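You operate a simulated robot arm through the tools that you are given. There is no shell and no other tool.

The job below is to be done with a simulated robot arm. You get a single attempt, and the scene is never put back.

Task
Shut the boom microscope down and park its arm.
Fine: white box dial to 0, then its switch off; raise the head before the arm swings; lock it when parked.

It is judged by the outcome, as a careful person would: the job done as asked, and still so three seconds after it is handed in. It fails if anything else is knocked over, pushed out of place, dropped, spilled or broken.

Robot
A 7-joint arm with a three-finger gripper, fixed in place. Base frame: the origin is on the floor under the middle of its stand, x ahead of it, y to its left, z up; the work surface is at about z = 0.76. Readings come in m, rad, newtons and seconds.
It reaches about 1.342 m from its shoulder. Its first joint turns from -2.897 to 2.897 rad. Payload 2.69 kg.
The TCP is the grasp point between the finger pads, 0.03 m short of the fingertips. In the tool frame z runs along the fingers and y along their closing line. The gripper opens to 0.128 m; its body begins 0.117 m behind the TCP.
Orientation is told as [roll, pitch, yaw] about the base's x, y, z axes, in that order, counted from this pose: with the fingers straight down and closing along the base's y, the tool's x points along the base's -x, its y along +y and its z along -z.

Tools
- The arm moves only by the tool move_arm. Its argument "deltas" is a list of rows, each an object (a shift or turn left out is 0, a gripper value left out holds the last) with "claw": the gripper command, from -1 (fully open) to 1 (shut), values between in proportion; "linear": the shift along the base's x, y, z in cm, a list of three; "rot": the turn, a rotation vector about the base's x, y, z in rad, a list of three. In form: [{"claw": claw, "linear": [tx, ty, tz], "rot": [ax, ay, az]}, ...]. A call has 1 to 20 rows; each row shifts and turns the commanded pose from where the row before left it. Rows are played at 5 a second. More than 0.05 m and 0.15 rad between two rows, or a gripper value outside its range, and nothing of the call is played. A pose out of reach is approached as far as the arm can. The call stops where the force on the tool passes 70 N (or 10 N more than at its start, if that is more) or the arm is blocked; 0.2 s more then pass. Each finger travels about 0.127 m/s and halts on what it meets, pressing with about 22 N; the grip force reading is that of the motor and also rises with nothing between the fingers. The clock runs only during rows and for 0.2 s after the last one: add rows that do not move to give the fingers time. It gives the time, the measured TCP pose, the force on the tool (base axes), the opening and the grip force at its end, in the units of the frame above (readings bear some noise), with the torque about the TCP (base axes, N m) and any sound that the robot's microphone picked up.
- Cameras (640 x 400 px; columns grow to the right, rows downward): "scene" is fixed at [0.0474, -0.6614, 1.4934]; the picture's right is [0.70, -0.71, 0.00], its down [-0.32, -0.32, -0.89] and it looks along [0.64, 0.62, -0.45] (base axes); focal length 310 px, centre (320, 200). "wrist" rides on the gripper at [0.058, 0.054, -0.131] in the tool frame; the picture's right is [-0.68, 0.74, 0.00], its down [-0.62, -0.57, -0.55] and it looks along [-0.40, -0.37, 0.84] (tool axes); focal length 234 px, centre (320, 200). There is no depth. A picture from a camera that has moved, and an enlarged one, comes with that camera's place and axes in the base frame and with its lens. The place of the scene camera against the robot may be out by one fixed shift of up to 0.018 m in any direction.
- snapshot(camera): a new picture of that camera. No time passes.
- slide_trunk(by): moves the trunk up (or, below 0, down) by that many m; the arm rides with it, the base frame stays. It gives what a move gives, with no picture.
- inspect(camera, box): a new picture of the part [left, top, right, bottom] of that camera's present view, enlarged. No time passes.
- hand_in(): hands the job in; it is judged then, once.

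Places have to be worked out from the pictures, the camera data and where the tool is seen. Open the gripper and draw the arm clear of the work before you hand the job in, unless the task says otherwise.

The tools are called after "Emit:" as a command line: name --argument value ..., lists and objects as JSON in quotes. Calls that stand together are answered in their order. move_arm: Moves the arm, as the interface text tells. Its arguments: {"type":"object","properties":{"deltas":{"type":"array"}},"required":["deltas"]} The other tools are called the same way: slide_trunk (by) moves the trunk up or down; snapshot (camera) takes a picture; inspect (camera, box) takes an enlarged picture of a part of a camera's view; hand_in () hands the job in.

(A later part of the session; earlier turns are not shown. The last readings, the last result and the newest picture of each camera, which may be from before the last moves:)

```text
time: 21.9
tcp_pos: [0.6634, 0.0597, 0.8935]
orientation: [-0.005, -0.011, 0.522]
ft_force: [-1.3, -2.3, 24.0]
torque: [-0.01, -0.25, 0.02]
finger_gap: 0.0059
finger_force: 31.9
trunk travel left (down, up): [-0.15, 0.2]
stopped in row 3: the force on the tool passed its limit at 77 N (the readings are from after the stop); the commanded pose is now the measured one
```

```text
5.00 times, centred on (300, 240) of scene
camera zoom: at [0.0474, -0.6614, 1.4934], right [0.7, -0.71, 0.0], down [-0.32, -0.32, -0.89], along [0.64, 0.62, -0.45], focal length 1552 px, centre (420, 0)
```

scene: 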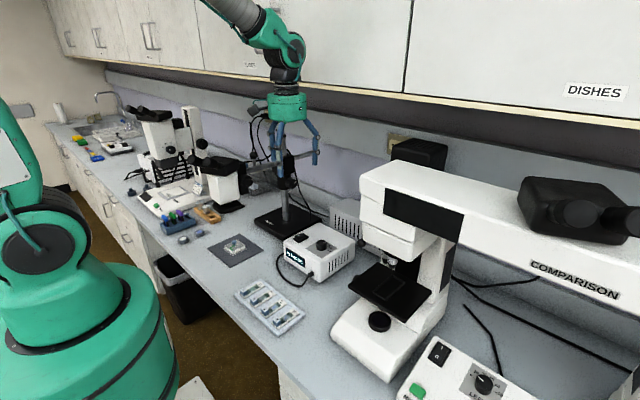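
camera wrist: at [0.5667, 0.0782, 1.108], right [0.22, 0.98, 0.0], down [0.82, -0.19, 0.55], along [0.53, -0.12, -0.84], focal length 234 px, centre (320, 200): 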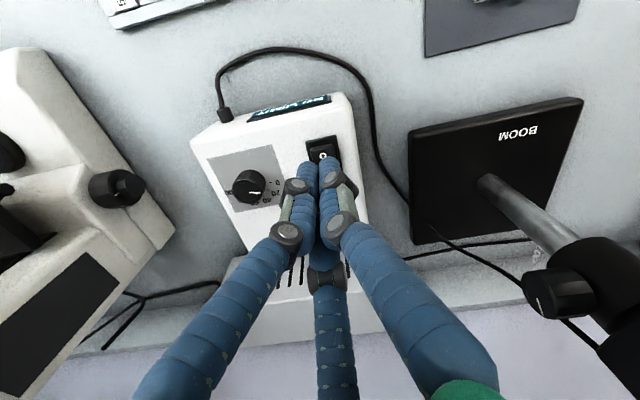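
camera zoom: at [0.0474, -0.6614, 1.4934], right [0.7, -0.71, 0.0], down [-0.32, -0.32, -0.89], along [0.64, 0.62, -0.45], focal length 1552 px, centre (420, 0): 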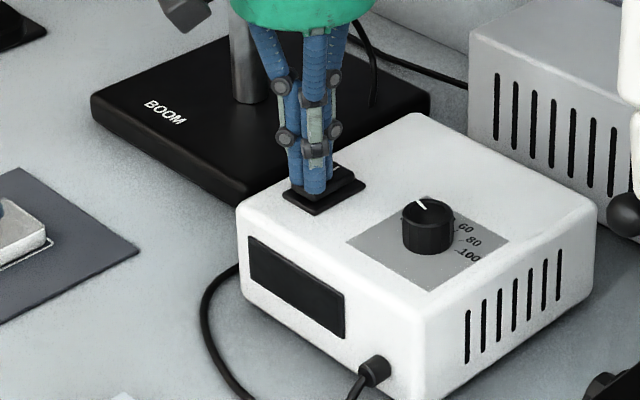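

The display went dark, so the switch seems to have flipped off. I'll lift clear and verify the rocker position and dial.

Emit:
move_arm --deltas '[{"claw": 1, "linear": [0, 0, 1]}, {"linear": [0, 0, 3]}, {"linear": [-1, 0, 4]}, {"linear": [-1, 0, 4]}, {"linear": [-1, 0, 4]}, {}]'

Emit:
inspect --camera "scene" --box '[260, 200, 340, 280]'

Emit:
inspect --camera "wrist" --box '[230, 100, 400, 240]'

Emit:
snapshot --camera "wrist"

```text
time: 23.3
tcp_pos: [0.6355, 0.06, 1.0507]
orientation: [-0.002, -0.004, 0.519]
ft_force: [-0.5, 0.7, 0.8]
torque: [-0.01, -0.06, -0.01]
finger_gap: 0.0021
finger_force: 31.8
trunk travel left (down, up): [-0.15, 0.2]
```

```text
5.00 times, centred on (300, 240) of scene
camera zoom: at [0.0474, -0.6614, 1.4934], right [0.7, -0.71, 0.0], down [-0.32, -0.32, -0.89], along [0.64, 0.62, -0.45], focal length 1552 px, centre (420, 0)
```

zoom: 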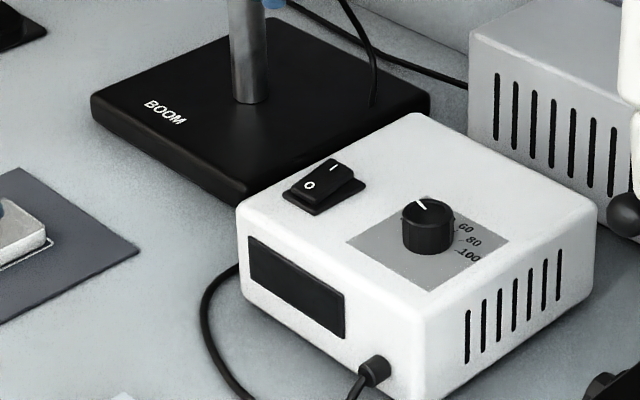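

```text
2.86 times, centred on (315, 170) of wrist
camera zoom: at [0.5567, 0.0773, 1.1818], right [0.22, 0.98, 0.0], down [0.81, -0.19, 0.55], along [0.54, -0.12, -0.83], focal length 669 px, centre (334, 286)
```

zoom: 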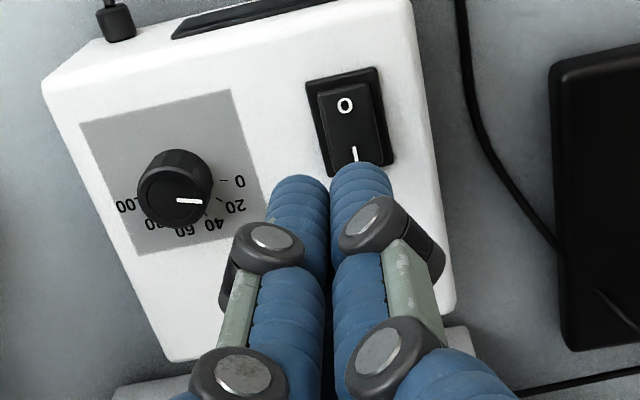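

```text
taken
camera wrist: at [0.5567, 0.0773, 1.1818], right [0.22, 0.98, 0.0], down [0.81, -0.19, 0.55], along [0.54, -0.12, -0.83], focal length 234 px, centre (320, 200)
```

wrist: 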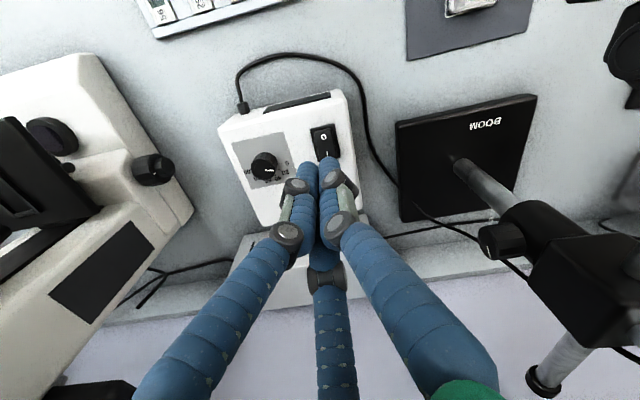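

Confirmed: "O" is pressed in, the display is dark and the dial is still at 0. Next I'll survey the boom stand by turning the wrist camera towards it.

Emit:
move_arm --deltas '[{"claw": 0.5, "linear": [-0.4, -1, 1.5], "rot": [0, 0, 0.14]}, {"linear": [-0.4, -1, 1.5], "rot": [0, 0, 0.14]}, {"linear": [-0.4, -1, 1.5], "rot": [0, 0, 0.14]}, {"linear": [-0.4, 0, 1.5], "rot": [0, 0, 0.14]}, {"linear": [-0.4, 0, 1.5], "rot": [0, 0, 0.14]}, {"linear": [-0.4, 0, 1.5], "rot": [0, 0, 0.14]}, {"linear": [0, 0, 1], "rot": [0, 0, 0.14]}, {}]'

Emit:
snapshot --camera "wrist"

Emit:
snapshot --camera "scene"

```text
time: 25.1
tcp_pos: [0.6077, 0.0298, 1.1505]
orientation: [-0.002, -0.006, 1.502]
ft_force: [-0.4, -0.3, -0.7]
torque: [0.01, 0.0, 0.01]
finger_gap: 0.0321
finger_force: 0.0
trunk travel left (down, up): [-0.15, 0.2]
```

```text
taken
camera wrist: at [0.5493, -0.0255, 1.282], right [-0.69, 0.73, 0.0], down [0.61, 0.57, 0.55], along [0.4, 0.38, -0.83], focal length 234 px, centre (320, 200)
```

wrist: 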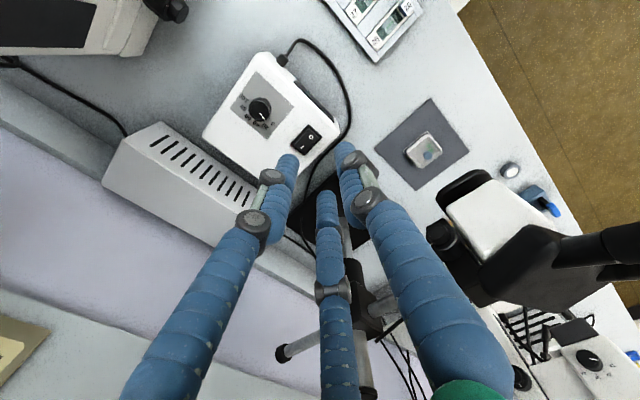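

```text
taken
```

scene: 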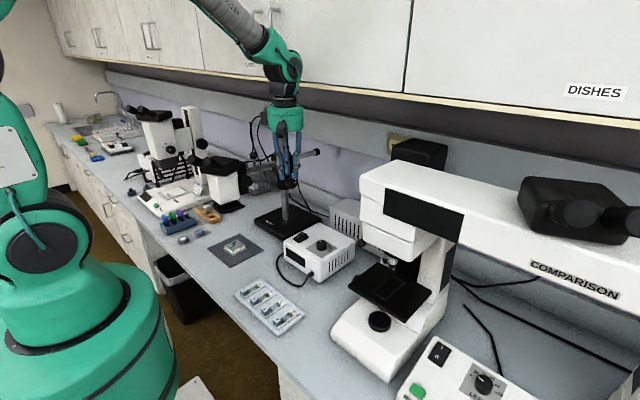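

From here the boom is partly behind the fingers, but the head and its surroundings are visible on the right. I'll enlarge that area and the scene view of the stand.

Emit:
inspect --camera "wrist" --box '[400, 120, 640, 300]'

Emit:
inspect --camera "wrist" --box '[480, 280, 640, 400]'

Emit:
inspect --camera "wrist" --box '[260, 220, 440, 400]'

Emit:
inspect --camera "scene" --box '[180, 130, 340, 250]'

```text
2.22 times, centred on (520, 210) of wrist
camera zoom: at [0.5493, -0.0255, 1.282], right [-0.69, 0.73, 0.0], down [0.61, 0.57, 0.55], along [0.4, 0.38, -0.83], focal length 520 px, centre (-124, 178)
```

zoom: 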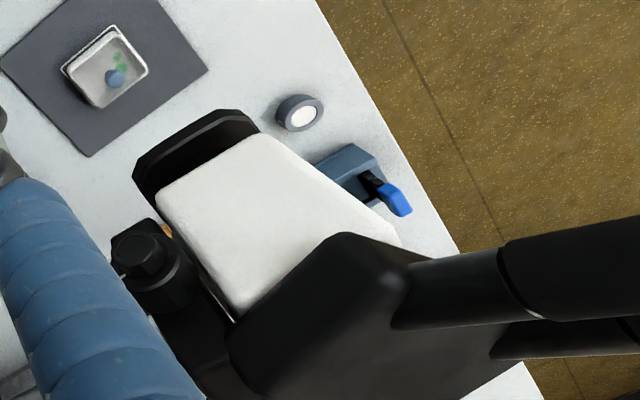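

```text
3.33 times, centred on (560, 340) of wrist
camera zoom: at [0.5493, -0.0255, 1.282], right [-0.69, 0.73, 0.0], down [0.61, 0.57, 0.55], along [0.4, 0.38, -0.83], focal length 781 px, centre (-480, -267)
```

zoom: 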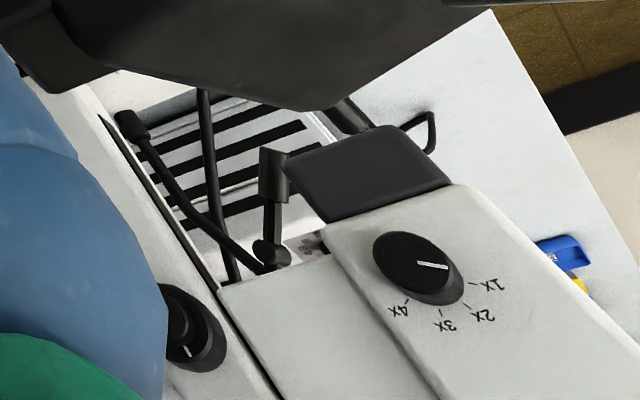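

```text
2.22 times, centred on (350, 310) of wrist
camera zoom: at [0.5493, -0.0255, 1.282], right [-0.69, 0.73, 0.0], down [0.61, 0.57, 0.55], along [0.4, 0.38, -0.83], focal length 520 px, centre (253, -44)
```

zoom: 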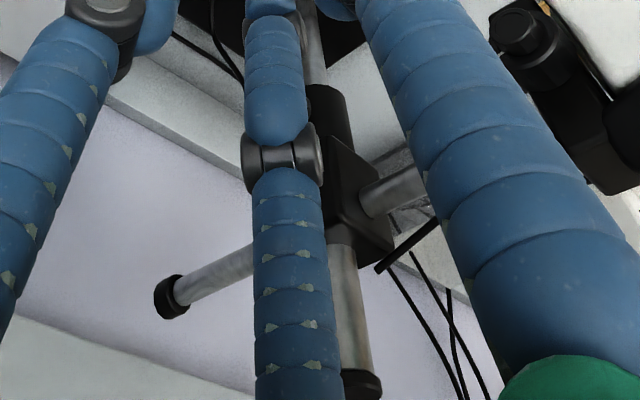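

```text
3.33 times, centred on (260, 190) of scene
camera zoom: at [0.0474, -0.6614, 1.4934], right [0.7, -0.71, 0.0], down [-0.32, -0.32, -0.89], along [0.64, 0.62, -0.45], focal length 1034 px, centre (520, 233)
```

zoom: 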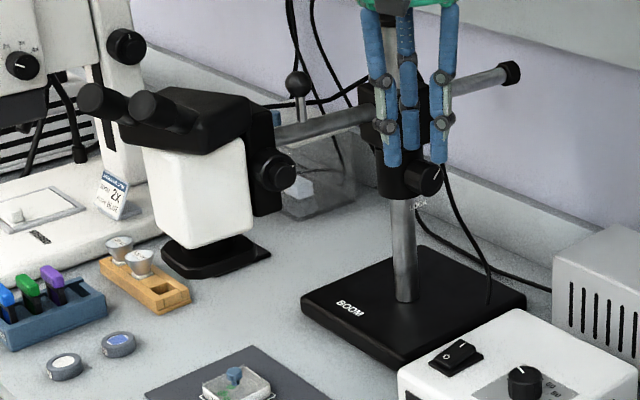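

The focus knob triangulates to about (0.58, 0.20, 1.07). The head hangs over the specimen at about (0.54, 0.29) with its underside at z ≈ 0.94, so it is held in focus above the sample. I'll reposition for an unobstructed look at the collar and LOCK knob.

Emit:
move_arm --deltas '[{"linear": [1, 0.3, -0.5], "rot": [0, 0, -0.143]}, {"linear": [1, 0.3, -0.5], "rot": [0, 0, -0.143]}, {"linear": [1, 0.3, -0.8], "rot": [0, 0, -0.143]}, {"linear": [1, 0.3, -0.8], "rot": [0, 0, -0.143]}, {"linear": [1, 0.3, -0.8], "rot": [0, 0, -0.143]}, {"linear": [1, 0.3, -0.8], "rot": [0, 0, -0.143]}, {"linear": [1, 0.2, -0.8], "rot": [0, 0, -0.143]}, {}]'

Emit:
snapshot --camera "wrist"

Emit:
inspect --camera "wrist" --box '[400, 100, 640, 300]'

```text
time: 26.9
tcp_pos: [0.668, 0.0466, 1.1133]
orientation: [-0.009, -0.023, 0.498]
ft_force: [0.0, 0.3, -0.2]
torque: [-0.01, 0.02, 0.01]
finger_gap: 0.0319
finger_force: 0.1
trunk travel left (down, up): [-0.15, 0.2]
```

```text
taken
camera wrist: at [0.5876, 0.0658, 1.242], right [0.24, 0.97, 0.01], down [0.8, -0.21, 0.57], along [0.55, -0.13, -0.82], focal length 234 px, centre (320, 200)
```

wrist: 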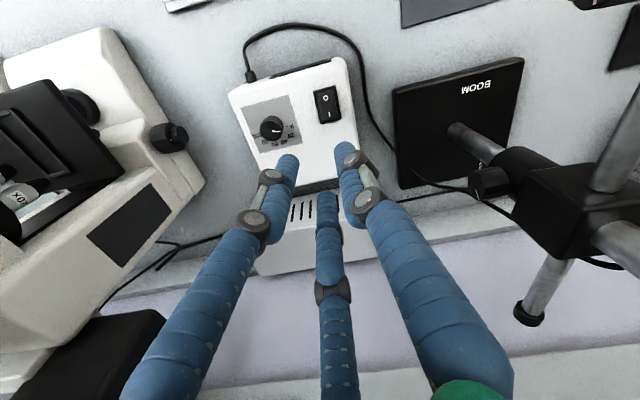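

```text
2.00 times, centred on (520, 200) of wrist
camera zoom: at [0.5876, 0.0658, 1.242], right [0.24, 0.97, 0.01], down [0.8, -0.21, 0.57], along [0.55, -0.13, -0.82], focal length 468 px, centre (-80, 200)
```

zoom: 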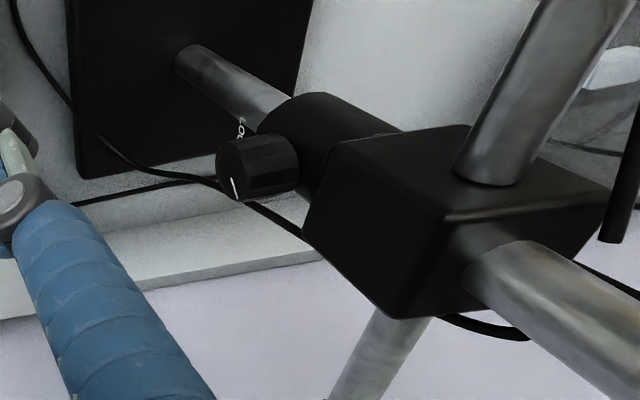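

The measured pose is about 1 cm off the commanded one with a slight tilt, without any contact force. I'll wait with no motion to see whether the arm settles, and check its posture from the scene camera.

Emit:
move_arm --deltas '[{}, {}, {}]'

Emit:
snapshot --camera "scene"

```text
time: 27.7
tcp_pos: [0.6685, 0.0468, 1.1125]
orientation: [-0.009, -0.022, 0.5]
ft_force: [1.1, 0.0, -0.3]
torque: [-0.01, -0.02, 0.0]
finger_gap: 0.0321
finger_force: 0.1
trunk travel left (down, up): [-0.15, 0.2]
```

```text
taken
```

scene: 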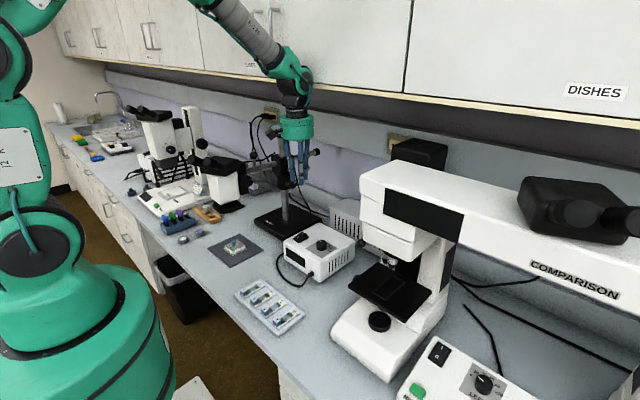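

The pose offset is steady with zero force, probably an arm-limit effect in this posture. Now I'll rise and look from above the boom for any PARK marking and what lies in the swing path.

Emit:
move_arm --deltas '[{"linear": [-1, 0, 4]}, {"linear": [-1, 0, 4]}, {"linear": [-1, 0, 4]}, {"linear": [-1, 1, 4]}, {"linear": [-1, 3, 3]}, {"linear": [-1, 4, 1]}, {"linear": [-1, 4, 0]}, {"linear": [-1, 4, 0]}, {"linear": [-1, 4, 0]}, {}]'

Emit:
snapshot --camera "wrist"

Emit:
snapshot --camera "scene"

```text
time: 28.5
tcp_pos: [0.6458, 0.0479, 1.1997]
orientation: [0.005, 0.015, 0.499]
ft_force: [-0.2, -0.6, 2.2]
torque: [0.01, -0.09, 0.0]
finger_gap: 0.0321
finger_force: 0.1
trunk travel left (down, up): [-0.15, 0.2]
stopped in row 3: the force on the tool passed its limit at 103 N (the readings are from after the stop); the commanded pose is now the measured one
```

```text
taken
camera wrist: at [0.5703, 0.067, 1.3324], right [0.24, 0.97, 0.0], down [0.82, -0.2, 0.54], along [0.52, -0.13, -0.84], focal length 234 px, centre (320, 200)
```

wrist: 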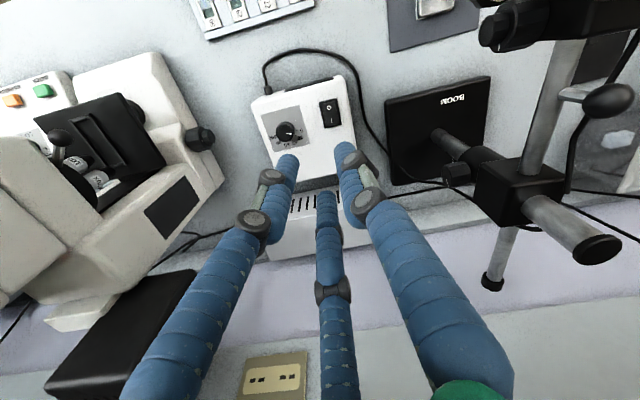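

```text
taken
```

scene: 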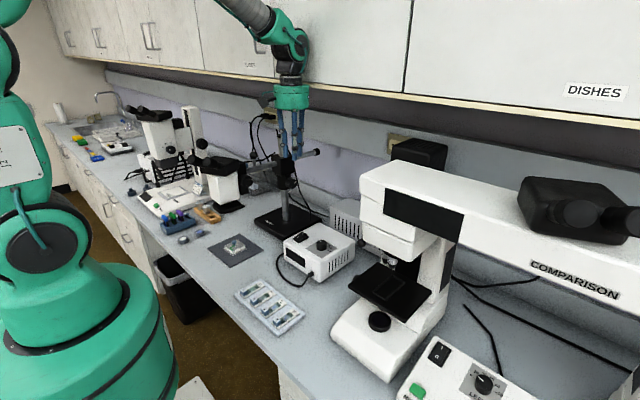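

The upward move was stopped at 103 N. The wrist joint is about 0.28 m above the TCP and touched the overhead cabinet, whose lower front edge I put at x ≈ 0.72, z ≈ 1.38. I'll back away in -x first and keep high moves at x < 0.6 from now on.

Emit:
move_arm --deltas '[{"linear": [-2, 0, -0.5]}, {"linear": [-3, 0, -0.5]}, {"linear": [-3, 0, 0]}, {"linear": [-2, 0, 0]}, {}]'

Emit:
snapshot --camera "scene"

```text
time: 29.7
tcp_pos: [0.544, 0.046, 1.1887]
orientation: [0.008, 0.019, 0.5]
ft_force: [0.1, 0.6, 0.3]
torque: [-0.01, -0.06, -0.02]
finger_gap: 0.032
finger_force: 0.1
trunk travel left (down, up): [-0.15, 0.2]
```

```text
taken
```

scene: 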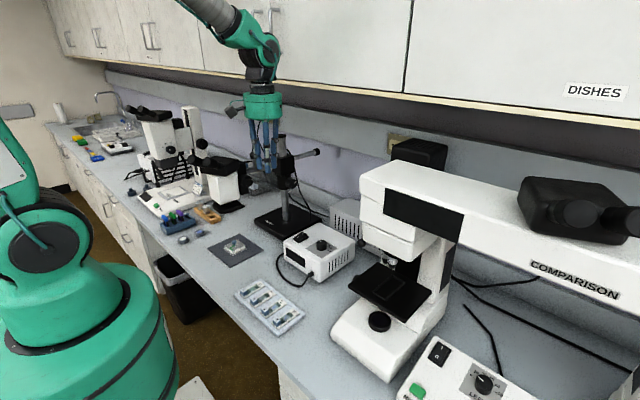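

Clear again. I'll open the gripper for an unobstructed camera view, then rise and move towards the boom to survey the swing area.

Emit:
move_arm --deltas '[{"claw": -1, "linear": [-1, 0, 4], "rot": [-0.008, -0.019, 0]}, {"linear": [-1, 0, 4]}, {"linear": [0, 2, 4]}, {"linear": [0, 4, 1.5]}, {"linear": [0, 4, 0], "rot": [0, 0, 0.1]}, {"linear": [0, 4, 0], "rot": [0, 0, 0.1]}, {"linear": [0, 4, 0], "rot": [0, 0, 0.1]}, {}]'

Emit:
snapshot --camera "wrist"

```text
time: 31.5
tcp_pos: [0.5252, 0.2276, 1.3224]
orientation: [-0.006, 0.007, 0.8]
ft_force: [0.2, 0.9, -1.0]
torque: [-0.07, 0.0, 0.02]
finger_gap: 0.1282
finger_force: 0.0
trunk travel left (down, up): [-0.15, 0.2]
```

```text
taken
camera wrist: at [0.4462, 0.2247, 1.4537], right [-0.06, 1.0, -0.01], down [0.83, 0.05, 0.55], along [0.55, 0.02, -0.84], focal length 234 px, centre (320, 200)
```

wrist: 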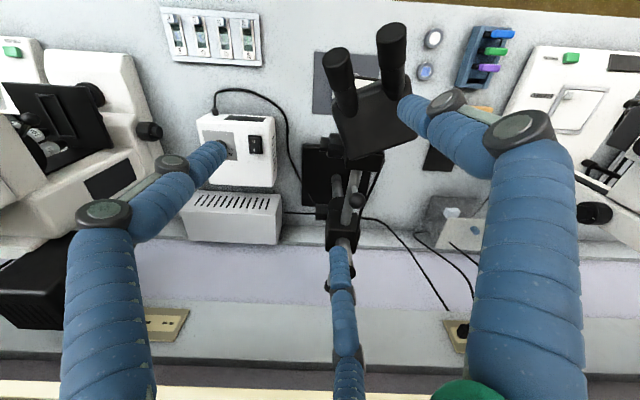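

This view shows the boom, a dark pad on the bench to its left (+y side), and a clear box behind. I'll enlarge these.

Emit:
inspect --camera "wrist" --box '[400, 100, 520, 270]'

Emit:
inspect --camera "wrist" --box '[290, 20, 430, 260]'

Emit:
inspect --camera "wrist" --box '[380, 60, 640, 280]'

```text
2.35 times, centred on (460, 185) of wrist
camera zoom: at [0.4462, 0.2247, 1.4537], right [-0.06, 1.0, -0.01], down [0.83, 0.05, 0.55], along [0.55, 0.02, -0.84], focal length 551 px, centre (-9, 235)
```

zoom: 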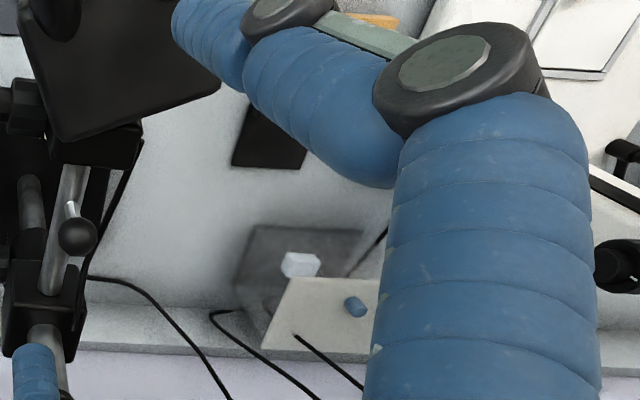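

```text
1.67 times, centred on (360, 140) of wrist
camera zoom: at [0.4462, 0.2247, 1.4537], right [-0.06, 1.0, -0.01], down [0.83, 0.05, 0.55], along [0.55, 0.02, -0.84], focal length 390 px, centre (253, 300)
```

zoom: 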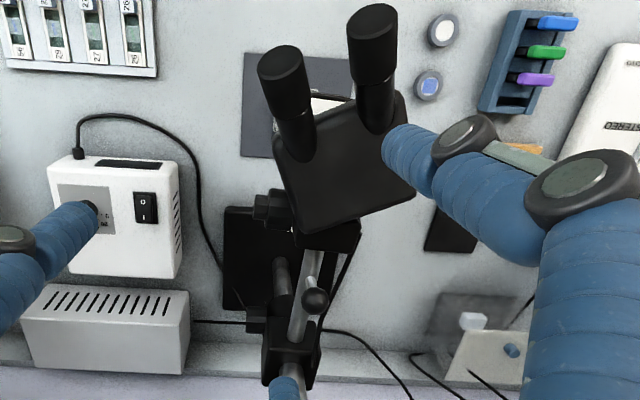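

```text
1.82 times, centred on (510, 170) of wrist
camera zoom: at [0.4462, 0.2247, 1.4537], right [-0.06, 1.0, -0.01], down [0.83, 0.05, 0.55], along [0.55, 0.02, -0.84], focal length 426 px, centre (-26, 254)
```

zoom: 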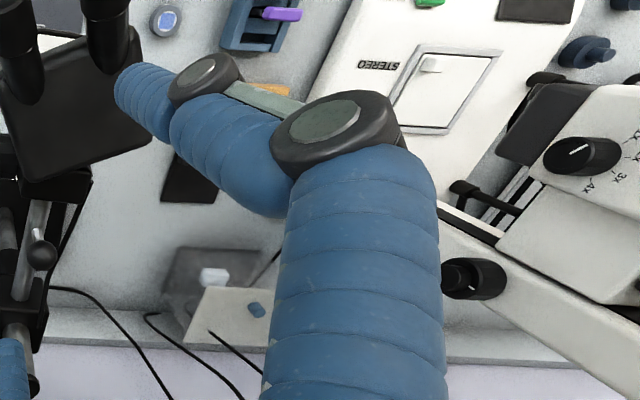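

There is a dark pad on the bench near (0.72, 0.60), beyond the head on the +y side, which may be the parking spot. I'll turn the wrist camera to centre it.

Emit:
move_arm --deltas '[{"linear": [0, 1, 0], "rot": [0, 0, 0.13]}, {"linear": [0, 1, 0], "rot": [0, 0, 0.13]}, {"linear": [0, 1, 0], "rot": [0, 0, 0.13]}, {"linear": [0, 1, 0], "rot": [0, 0, 0.13]}, {"linear": [0, 1, 0], "rot": [0, 0, 0.13]}, {"linear": [0, 1, 0], "rot": [0, 0, 0.13]}, {"linear": [0, 1, 0], "rot": [0, 0, 0.13]}, {}]'

Emit:
snapshot --camera "wrist"

Emit:
inspect --camera "wrist" --box '[200, 60, 440, 260]'

```text
time: 33.3
tcp_pos: [0.5252, 0.2987, 1.3223]
orientation: [-0.006, 0.004, 1.711]
ft_force: [0.1, 0.5, -0.1]
torque: [-0.03, -0.02, -0.02]
finger_gap: 0.128
finger_force: 0.2
trunk travel left (down, up): [-0.15, 0.2]
```

```text
taken
camera wrist: at [0.4799, 0.2339, 1.4532], right [-0.82, 0.57, -0.01], down [0.47, 0.69, 0.55], along [0.32, 0.45, -0.84], focal length 234 px, centre (320, 200)
```

wrist: 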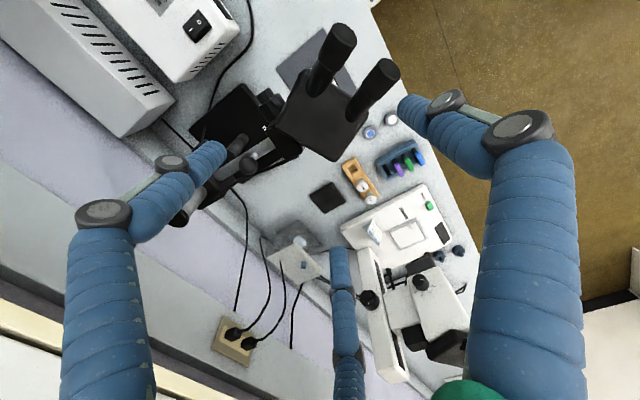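

```text
2.00 times, centred on (320, 160) of wrist
camera zoom: at [0.4799, 0.2339, 1.4532], right [-0.82, 0.57, -0.01], down [0.47, 0.69, 0.55], along [0.32, 0.45, -0.84], focal length 468 px, centre (320, 280)
```

zoom: 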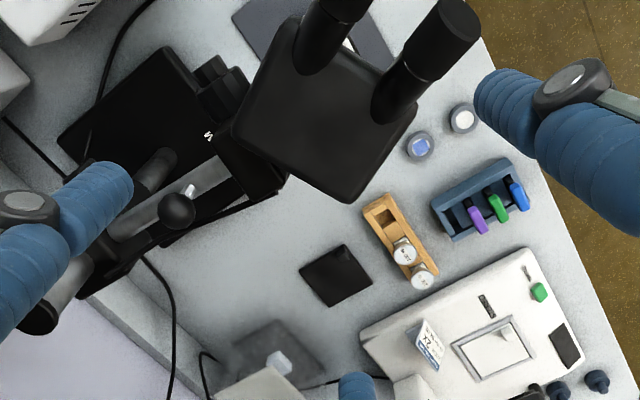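

The pad is plain, about 8 cm square, at (0.715, 0.609), roughly under the head's swing circle. I'll look more closely at the pad, the clear box, the base and the post for markings.

Emit:
inspect --camera "wrist" --box '[270, 160, 390, 290]'

Emit:
inspect --camera "wrist" --box '[180, 70, 330, 230]'

Emit:
inspect --camera "scene" --box '[235, 150, 300, 220]'

Emit:
inspect --camera "scene" --box '[205, 185, 260, 225]'

```text
3.08 times, centred on (330, 225) of wrist
camera zoom: at [0.4799, 0.2339, 1.4532], right [-0.82, 0.57, -0.01], down [0.47, 0.69, 0.55], along [0.32, 0.45, -0.84], focal length 720 px, centre (289, 123)
```

zoom: 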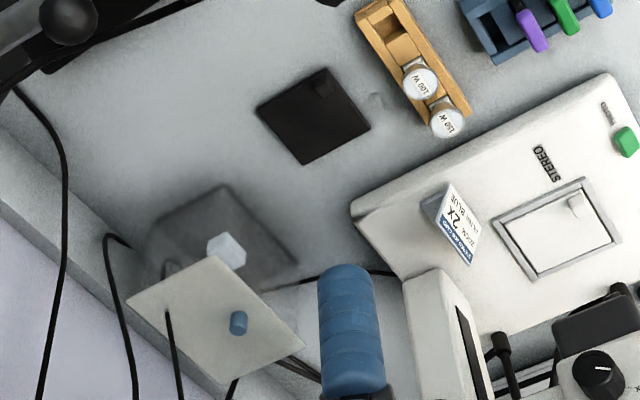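

```text
2.50 times, centred on (255, 150) of wrist
camera zoom: at [0.4799, 0.2339, 1.4532], right [-0.82, 0.57, -0.01], down [0.47, 0.69, 0.55], along [0.32, 0.45, -0.84], focal length 585 px, centre (482, 325)
```

zoom: 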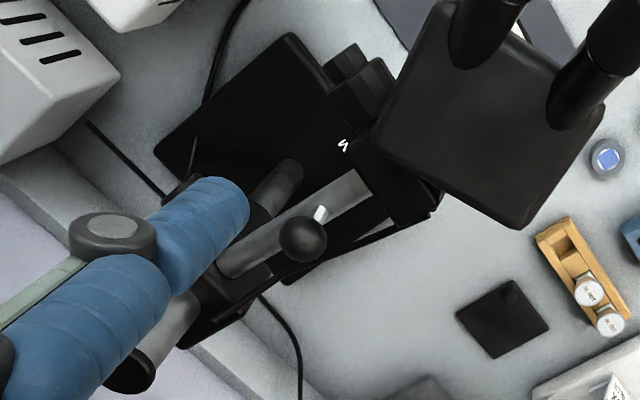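

```text
5.71 times, centred on (268, 185) of scene
camera zoom: at [0.0474, -0.6614, 1.4934], right [0.7, -0.71, 0.0], down [-0.32, -0.32, -0.89], along [0.64, 0.62, -0.45], focal length 1773 px, centre (620, 286)
```

zoom: 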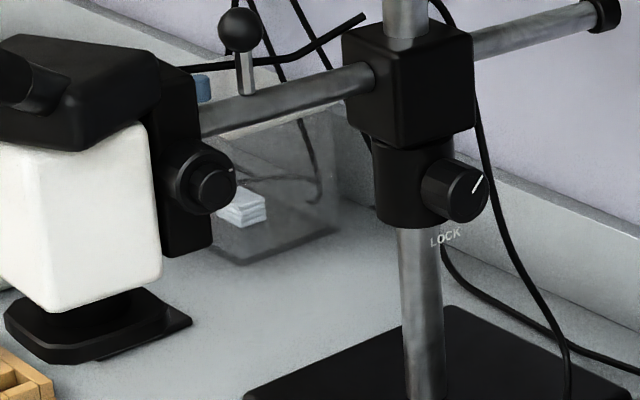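

```text
10.00 times, centred on (232, 205) of scene
camera zoom: at [0.0474, -0.6614, 1.4934], right [0.7, -0.71, 0.0], down [-0.32, -0.32, -0.89], along [0.64, 0.62, -0.45], focal length 3103 px, centre (1195, 150)
```

zoom: 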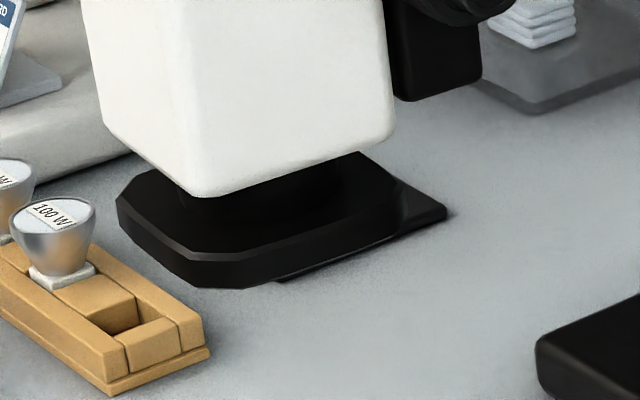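

The pad seems to have something at one corner. I'll zoom right in on it, and on the post and block top.

Emit:
inspect --camera "wrist" --box '[305, 175, 350, 220]'

Emit:
inspect --camera "wrist" --box '[200, 80, 300, 180]'

```text
8.89 times, centred on (328, 198) of wrist
camera zoom: at [0.4799, 0.2339, 1.4532], right [-0.82, 0.57, -0.01], down [0.47, 0.69, 0.55], along [0.32, 0.45, -0.84], focal length 2082 px, centre (253, 222)
```

zoom: 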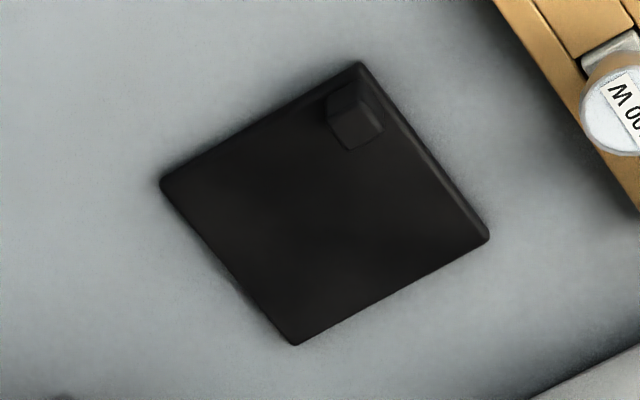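

```text
4.00 times, centred on (250, 130) of wrist
camera zoom: at [0.4799, 0.2339, 1.4532], right [-0.82, 0.57, -0.01], down [0.47, 0.69, 0.55], along [0.32, 0.45, -0.84], focal length 937 px, centre (600, 480)
```

zoom: 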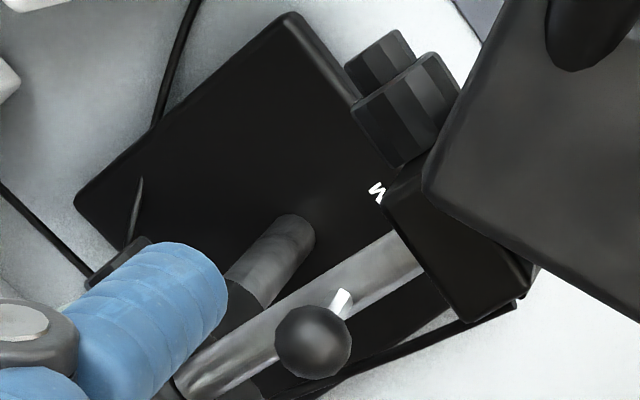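

The pad has a small block at one corner, and the box's cable and everything else nearby stay low, under z ≈ 0.93. Next is raising the head. I'll return to y ≈ -0.05 at a safe height, unwinding the yaw, so I can point the gripper along +y at the focus knob.

Emit:
move_arm --deltas '[{"claw": -1, "linear": [0, -3, 0], "rot": [0, 0, -0.14]}, {"linear": [-0.3, -3, 0], "rot": [0, 0, -0.14]}, {"linear": [-0.3, -3, 0], "rot": [0, 0, -0.14]}, {"linear": [-0.3, -3, 0], "rot": [0, 0, -0.14]}, {"linear": [-0.3, -3, 0], "rot": [0, 0, -0.14]}, {"linear": [-0.3, -3, 0], "rot": [0, 0, -0.14]}, {"linear": [-0.3, -3, 0], "rot": [0, 0, -0.14]}, {"linear": [-0.3, -3, 0], "rot": [0, 0, -0.14]}, {"linear": [-0.3, -3, 0], "rot": [0, 0, -0.14]}, {"linear": [-0.3, -3, -1], "rot": [0, 0, -0.14]}, {"linear": [-0.3, -3, -2], "rot": [0, 0, -0.14]}, {"linear": [0, -2, -2], "rot": [0, 0, -0.14]}, {"linear": [0, 0, -2], "rot": [0, 0, -0.031]}, {}]'

Emit:
snapshot --camera "scene"

```text
time: 36.3
tcp_pos: [0.4964, -0.0499, 1.2513]
orientation: [-0.008, 0.007, -0.002]
ft_force: [0.3, 0.1, 0.0]
torque: [0.0, 0.01, 0.02]
finger_gap: 0.1281
finger_force: 0.0
trunk travel left (down, up): [-0.15, 0.2]
```

```text
taken
```

scene: 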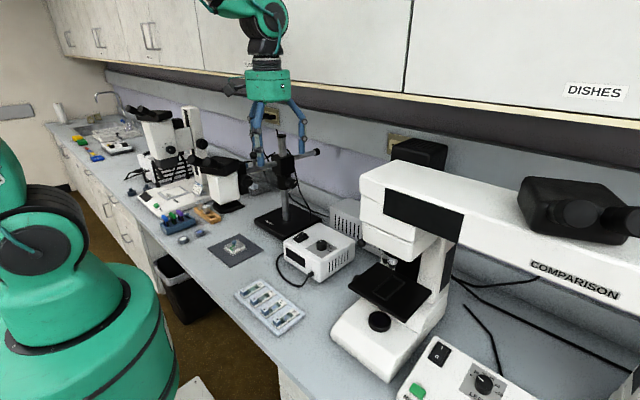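

I'll now tilt the gripper about base x so the fingers swing towards +y, in two halves, checking tracking.

Emit:
move_arm --deltas '[{"rot": [0.13, 0, 0]}, {"rot": [0.13, 0, 0]}, {"rot": [0.13, 0, 0]}, {"rot": [0.13, 0, 0]}, {"rot": [0.13, 0, 0]}, {"rot": [0.13, 0, 0]}, {}]'

Emit:
snapshot --camera "scene"

Emit:
snapshot --camera "wrist"

```text
time: 37.9
tcp_pos: [0.4959, -0.0522, 1.2508]
orientation: [0.774, 0.005, 0.004]
ft_force: [0.9, -0.7, 0.1]
torque: [0.05, 0.01, 0.03]
finger_gap: 0.1278
finger_force: 0.1
trunk travel left (down, up): [-0.15, 0.2]
```

```text
taken
```

scene: 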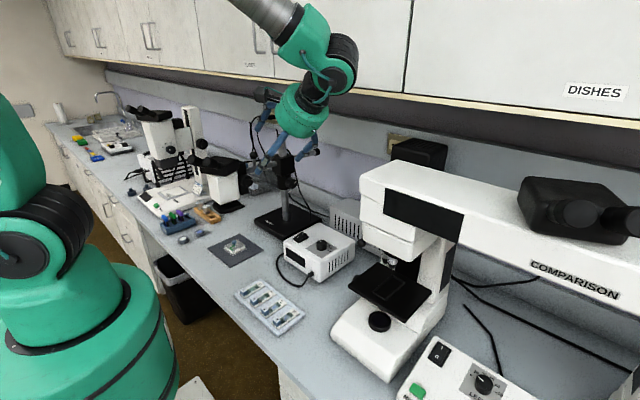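

```text
taken
camera wrist: at [0.439, -0.1059, 1.3823], right [0.68, 0.53, 0.51], down [0.62, -0.79, -0.01], along [0.4, 0.32, -0.86], focal length 234 px, centre (320, 200)
```

wrist: 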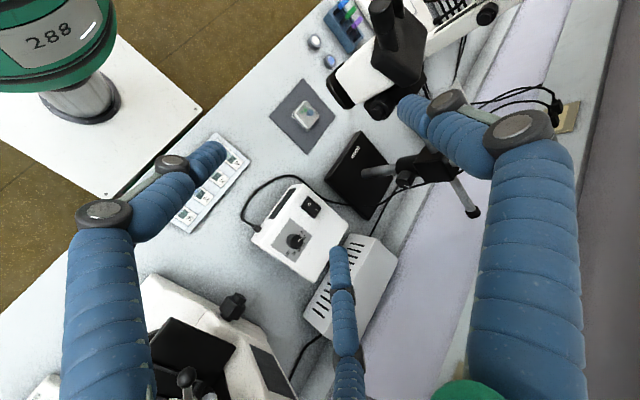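

Tracking is good. I'll finish the tilt to horizontal, easing slightly back in x and down in z.

Emit:
move_arm --deltas '[{"linear": [-0.3, 0, -1], "rot": [0.13, 0, 0]}, {"linear": [-0.3, 0, -1], "rot": [0.13, 0, 0]}, {"linear": [-0.3, 0, -1], "rot": [0.13, 0, 0]}, {"linear": [-0.3, 0, -1], "rot": [0.13, 0, 0]}, {"linear": [0, 0, -1], "rot": [0.13, 0, 0]}, {"linear": [0, 0, -1], "rot": [0.13, 0, 0]}, {}]'

Emit:
snapshot --camera "scene"

Emit:
snapshot --camera "wrist"

```text
time: 39.5
tcp_pos: [0.4835, -0.0533, 1.1933]
orientation: [1.553, 0.002, 0.006]
ft_force: [0.4, -1.0, -0.3]
torque: [0.05, -0.03, 0.06]
finger_gap: 0.128
finger_force: 0.1
trunk travel left (down, up): [-0.15, 0.2]
```

```text
taken
```

scene: 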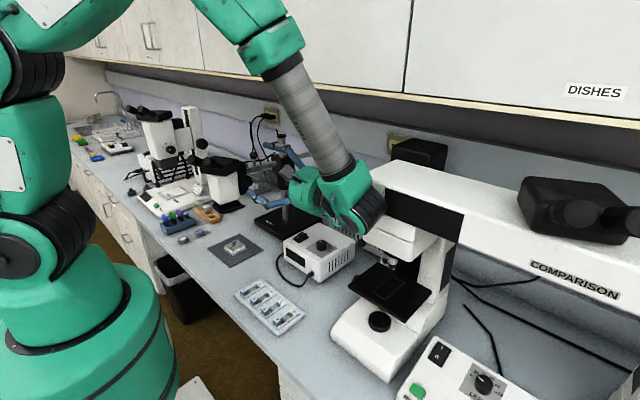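

```text
taken
camera wrist: at [0.4262, -0.1841, 1.2486], right [0.68, 0.02, 0.74], down [0.62, -0.55, -0.56], along [0.4, 0.83, -0.39], focal length 234 px, centre (320, 200)
```

wrist: 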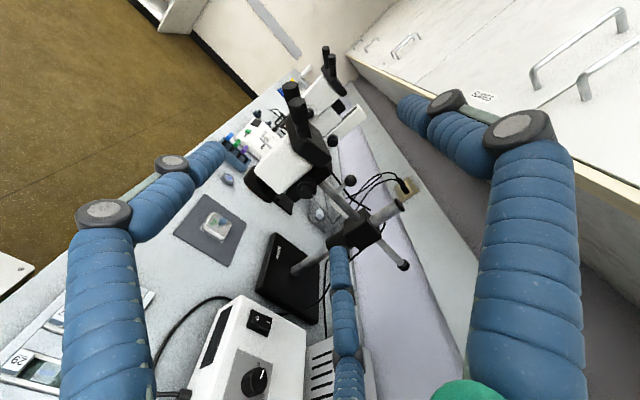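

The gripper is now horizontal, pointing +y, and the wrist camera sees the boom head-on. I'll enlarge the focus knob, lock knob and head.

Emit:
inspect --camera "wrist" --box '[230, 70, 420, 290]'

Emit:
inspect --camera "wrist" --box '[250, 150, 340, 220]'

Emit:
inspect --camera "wrist" --box '[310, 190, 420, 290]'

```text
1.82 times, centred on (325, 180) of wrist
camera zoom: at [0.4262, -0.1841, 1.2486], right [0.68, 0.02, 0.74], down [0.62, -0.55, -0.56], along [0.4, 0.83, -0.39], focal length 426 px, centre (311, 236)
```

zoom: 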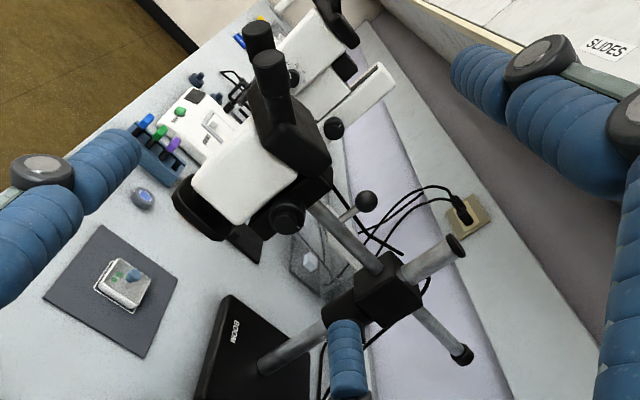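

```text
5.71 times, centred on (295, 185) of wrist
camera zoom: at [0.4262, -0.1841, 1.2486], right [0.68, 0.02, 0.74], down [0.62, -0.55, -0.56], along [0.4, 0.83, -0.39], focal length 1338 px, centre (463, 286)
```

zoom: 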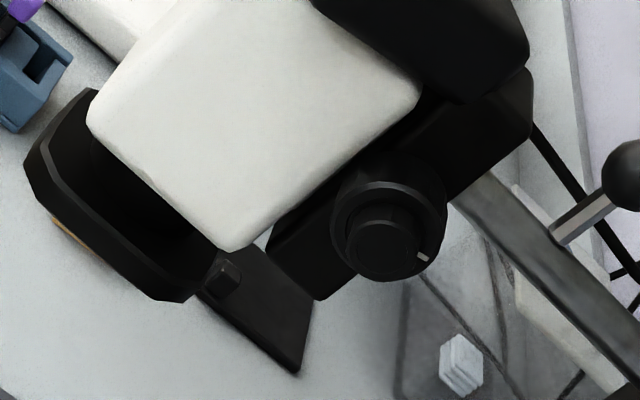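

```text
4.00 times, centred on (365, 240) of wrist
camera zoom: at [0.4262, -0.1841, 1.2486], right [0.68, 0.02, 0.74], down [0.62, -0.55, -0.56], along [0.4, 0.83, -0.39], focal length 937 px, centre (140, 40)
```

zoom: 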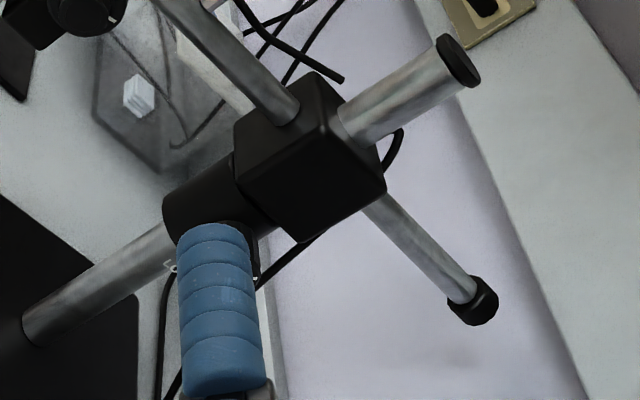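

The focus knob front triangulates to about (0.595, 0.25, 1.035), diameter about 45 mm with a smaller inner knob. The comparison scope's housing corner is near (0.65, -0.21), so I'll move forward in y first at small x to keep the wrist clear of it, then across in x.

Emit:
move_arm --deltas '[{"claw": -1, "linear": [0, 3, -1.5]}, {"linear": [0, 3, -1.5]}, {"linear": [0, 3, -1.5]}, {"linear": [0, 3, -1.5]}, {"linear": [0, 3, -1.5]}, {"linear": [0, 3, -1.5]}, {}]'

Emit:
snapshot --camera "scene"

Emit:
snapshot --camera "wrist"

```text
time: 41.1
tcp_pos: [0.4857, 0.1262, 1.0996]
orientation: [1.551, 0.001, 0.007]
ft_force: [-0.9, 1.3, -0.3]
torque: [0.01, -0.04, 0.02]
finger_gap: 0.128
finger_force: 0.0
trunk travel left (down, up): [-0.15, 0.2]
```

```text
taken
```

scene: 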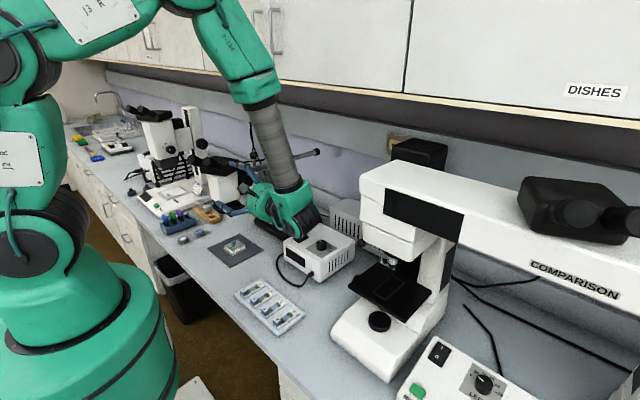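

```text
taken
camera wrist: at [0.4273, -0.0042, 1.1552], right [0.68, 0.02, 0.74], down [0.62, -0.56, -0.56], along [0.4, 0.83, -0.39], focal length 234 px, centre (320, 200)
```

wrist: 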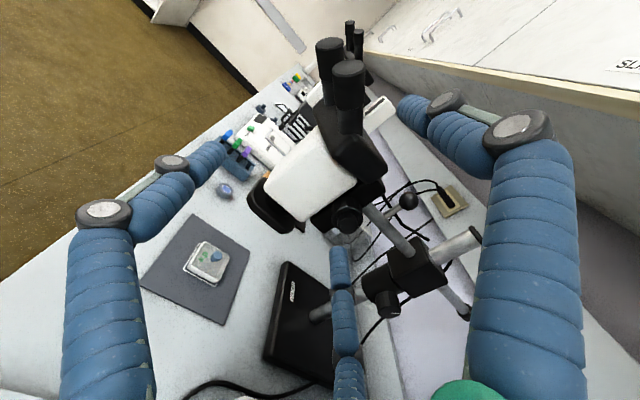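

Emit:
inspect --camera "wrist" --box '[290, 150, 400, 260]'

Emit:
inspect --camera "wrist" --box '[340, 210, 450, 330]'

```text
3.64 times, centred on (345, 205) of wrist
camera zoom: at [0.4273, -0.0042, 1.1552], right [0.68, 0.02, 0.74], down [0.62, -0.56, -0.56], along [0.4, 0.83, -0.39], focal length 852 px, centre (229, 182)
```

zoom: 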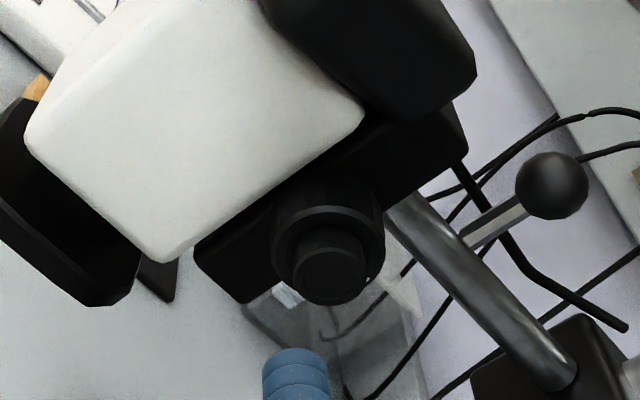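

```text
3.33 times, centred on (395, 270) of wrist
camera zoom: at [0.4273, -0.0042, 1.1552], right [0.68, 0.02, 0.74], down [0.62, -0.56, -0.56], along [0.4, 0.83, -0.39], focal length 781 px, centre (70, -33)
```

zoom: 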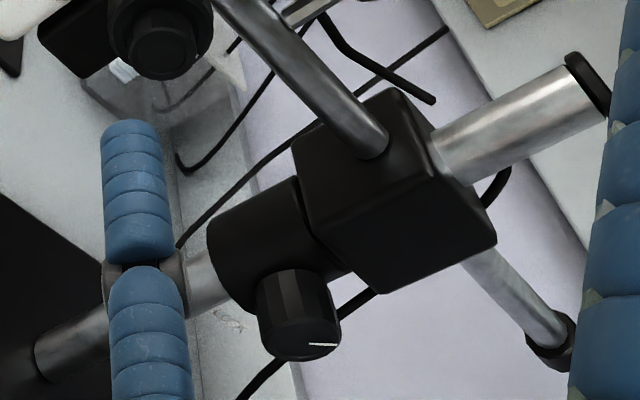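

The two horizontal wrist views agree well: the inner knob face is centred at (0.593, 0.229, 1.0455), the outer ring (Ø≈42 mm) starts at y ≈ 0.241, and the head body and bracket all lie at y ≥ 0.26. I'll move in front of the knob with the fingers partly closed.

Emit:
move_arm --deltas '[{"claw": -0.3, "linear": [1, 1.5, -1]}, {"linear": [2, 1.5, -1]}, {"linear": [2.5, 0.5, -1]}, {"linear": [2.5, 0, -1]}, {"linear": [2.7, 0, -1.4]}, {}]'

Emit:
snapshot --camera "wrist"

Emit:
snapshot --camera "scene"

```text
time: 42.5
tcp_pos: [0.5904, 0.163, 1.0472]
orientation: [1.553, 0.003, 0.006]
ft_force: [0.0, -0.1, -0.5]
torque: [0.04, 0.01, 0.02]
finger_gap: 0.0835
finger_force: 0.1
trunk travel left (down, up): [-0.15, 0.2]
```

```text
taken
camera wrist: at [0.5334, 0.0318, 1.1035], right [0.68, 0.02, 0.73], down [0.62, -0.56, -0.56], along [0.4, 0.83, -0.39], focal length 234 px, centre (320, 200)
```

wrist: 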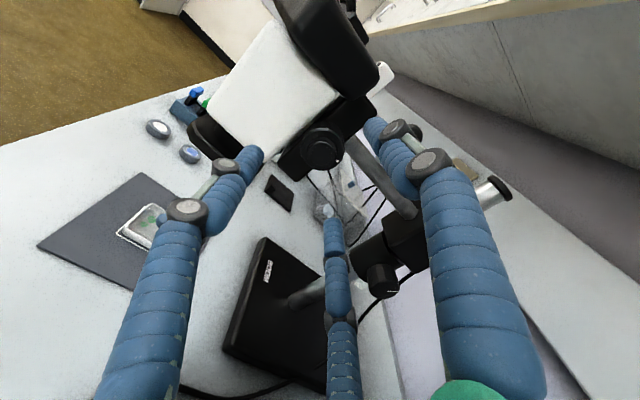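

```text
taken
```

scene: 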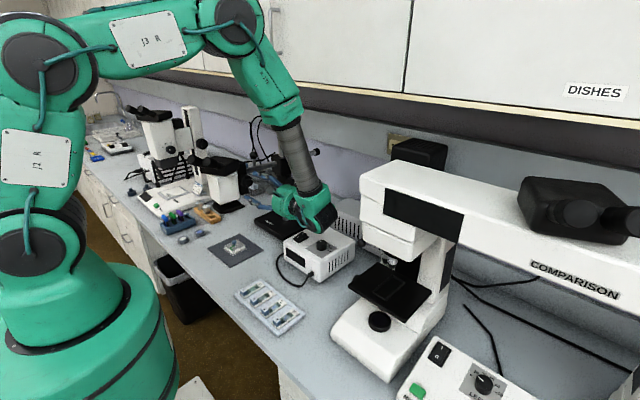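

In position in front of the focus knob with nothing touching. I'll enlarge the view to refine the alignment.

Emit:
inspect --camera "wrist" --box '[260, 100, 400, 220]'

Emit:
inspect --camera "wrist" --box '[330, 210, 450, 310]'

```text
3.33 times, centred on (330, 160) of wrist
camera zoom: at [0.5334, 0.0318, 1.1035], right [0.68, 0.02, 0.73], down [0.62, -0.56, -0.56], along [0.4, 0.83, -0.39], focal length 781 px, centre (287, 333)
```

zoom: 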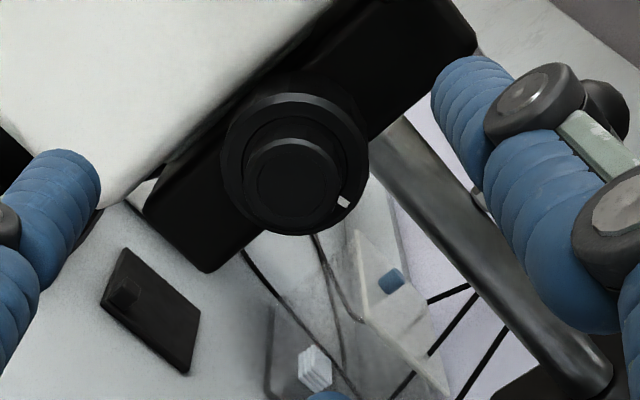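

```text
4.00 times, centred on (390, 260) of wrist
camera zoom: at [0.5334, 0.0318, 1.1035], right [0.68, 0.02, 0.73], down [0.62, -0.56, -0.56], along [0.4, 0.83, -0.39], focal length 937 px, centre (40, -40)
```

zoom: 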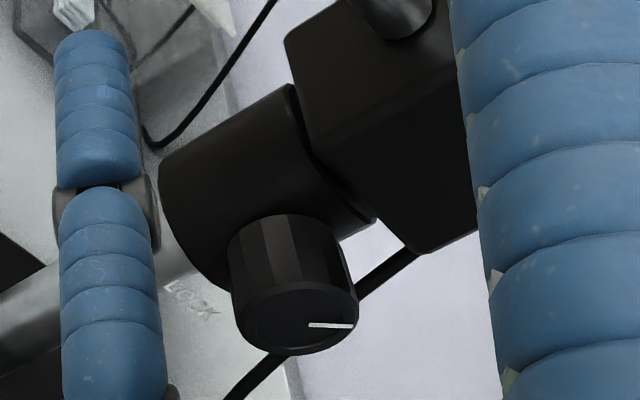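

The knob axis is at about (0.594, z 1.045). I'll align and advance so the tips surround the outer ring, stopping short of the bracket.

Emit:
move_arm --deltas '[{"claw": -0.3, "linear": [0.35, 1, -0.2]}, {"linear": [0, 1.5, 0]}, {"linear": [0, 1.5, 0]}, {"linear": [0, 0.9, 0]}, {}]'

Emit:
inspect --camera "wrist" --box '[240, 80, 420, 240]'

Emit:
inspect --camera "scene" --box '[200, 130, 320, 240]'

```text
time: 43.7
tcp_pos: [0.5941, 0.2127, 1.045]
orientation: [1.552, 0.003, 0.005]
ft_force: [-0.1, 0.4, -0.7]
torque: [-0.03, -0.01, 0.02]
finger_gap: 0.0831
finger_force: 0.1
trunk travel left (down, up): [-0.15, 0.2]
```

```text
2.50 times, centred on (330, 160) of wrist
camera zoom: at [0.5368, 0.0824, 1.1017], right [0.68, 0.02, 0.74], down [0.62, -0.56, -0.56], along [0.4, 0.83, -0.39], focal length 585 px, centre (295, 300)
```

zoom: 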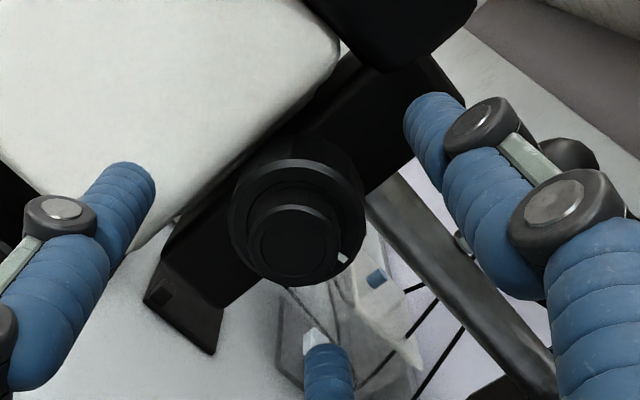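

```text
3.64 times, centred on (260, 185) of scene
camera zoom: at [0.0474, -0.6614, 1.4934], right [0.7, -0.71, 0.0], down [-0.32, -0.32, -0.89], along [0.64, 0.62, -0.45], focal length 1128 px, centre (538, 254)
```

zoom: 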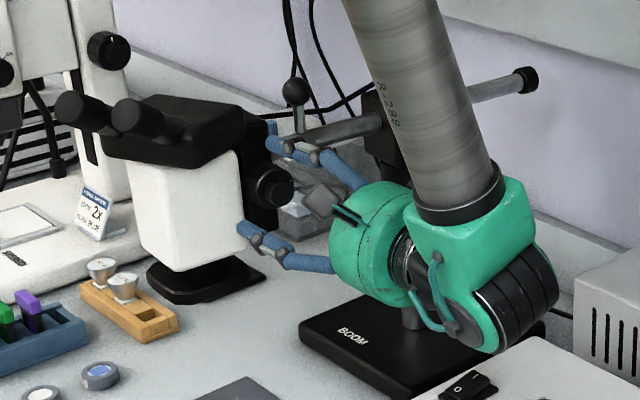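

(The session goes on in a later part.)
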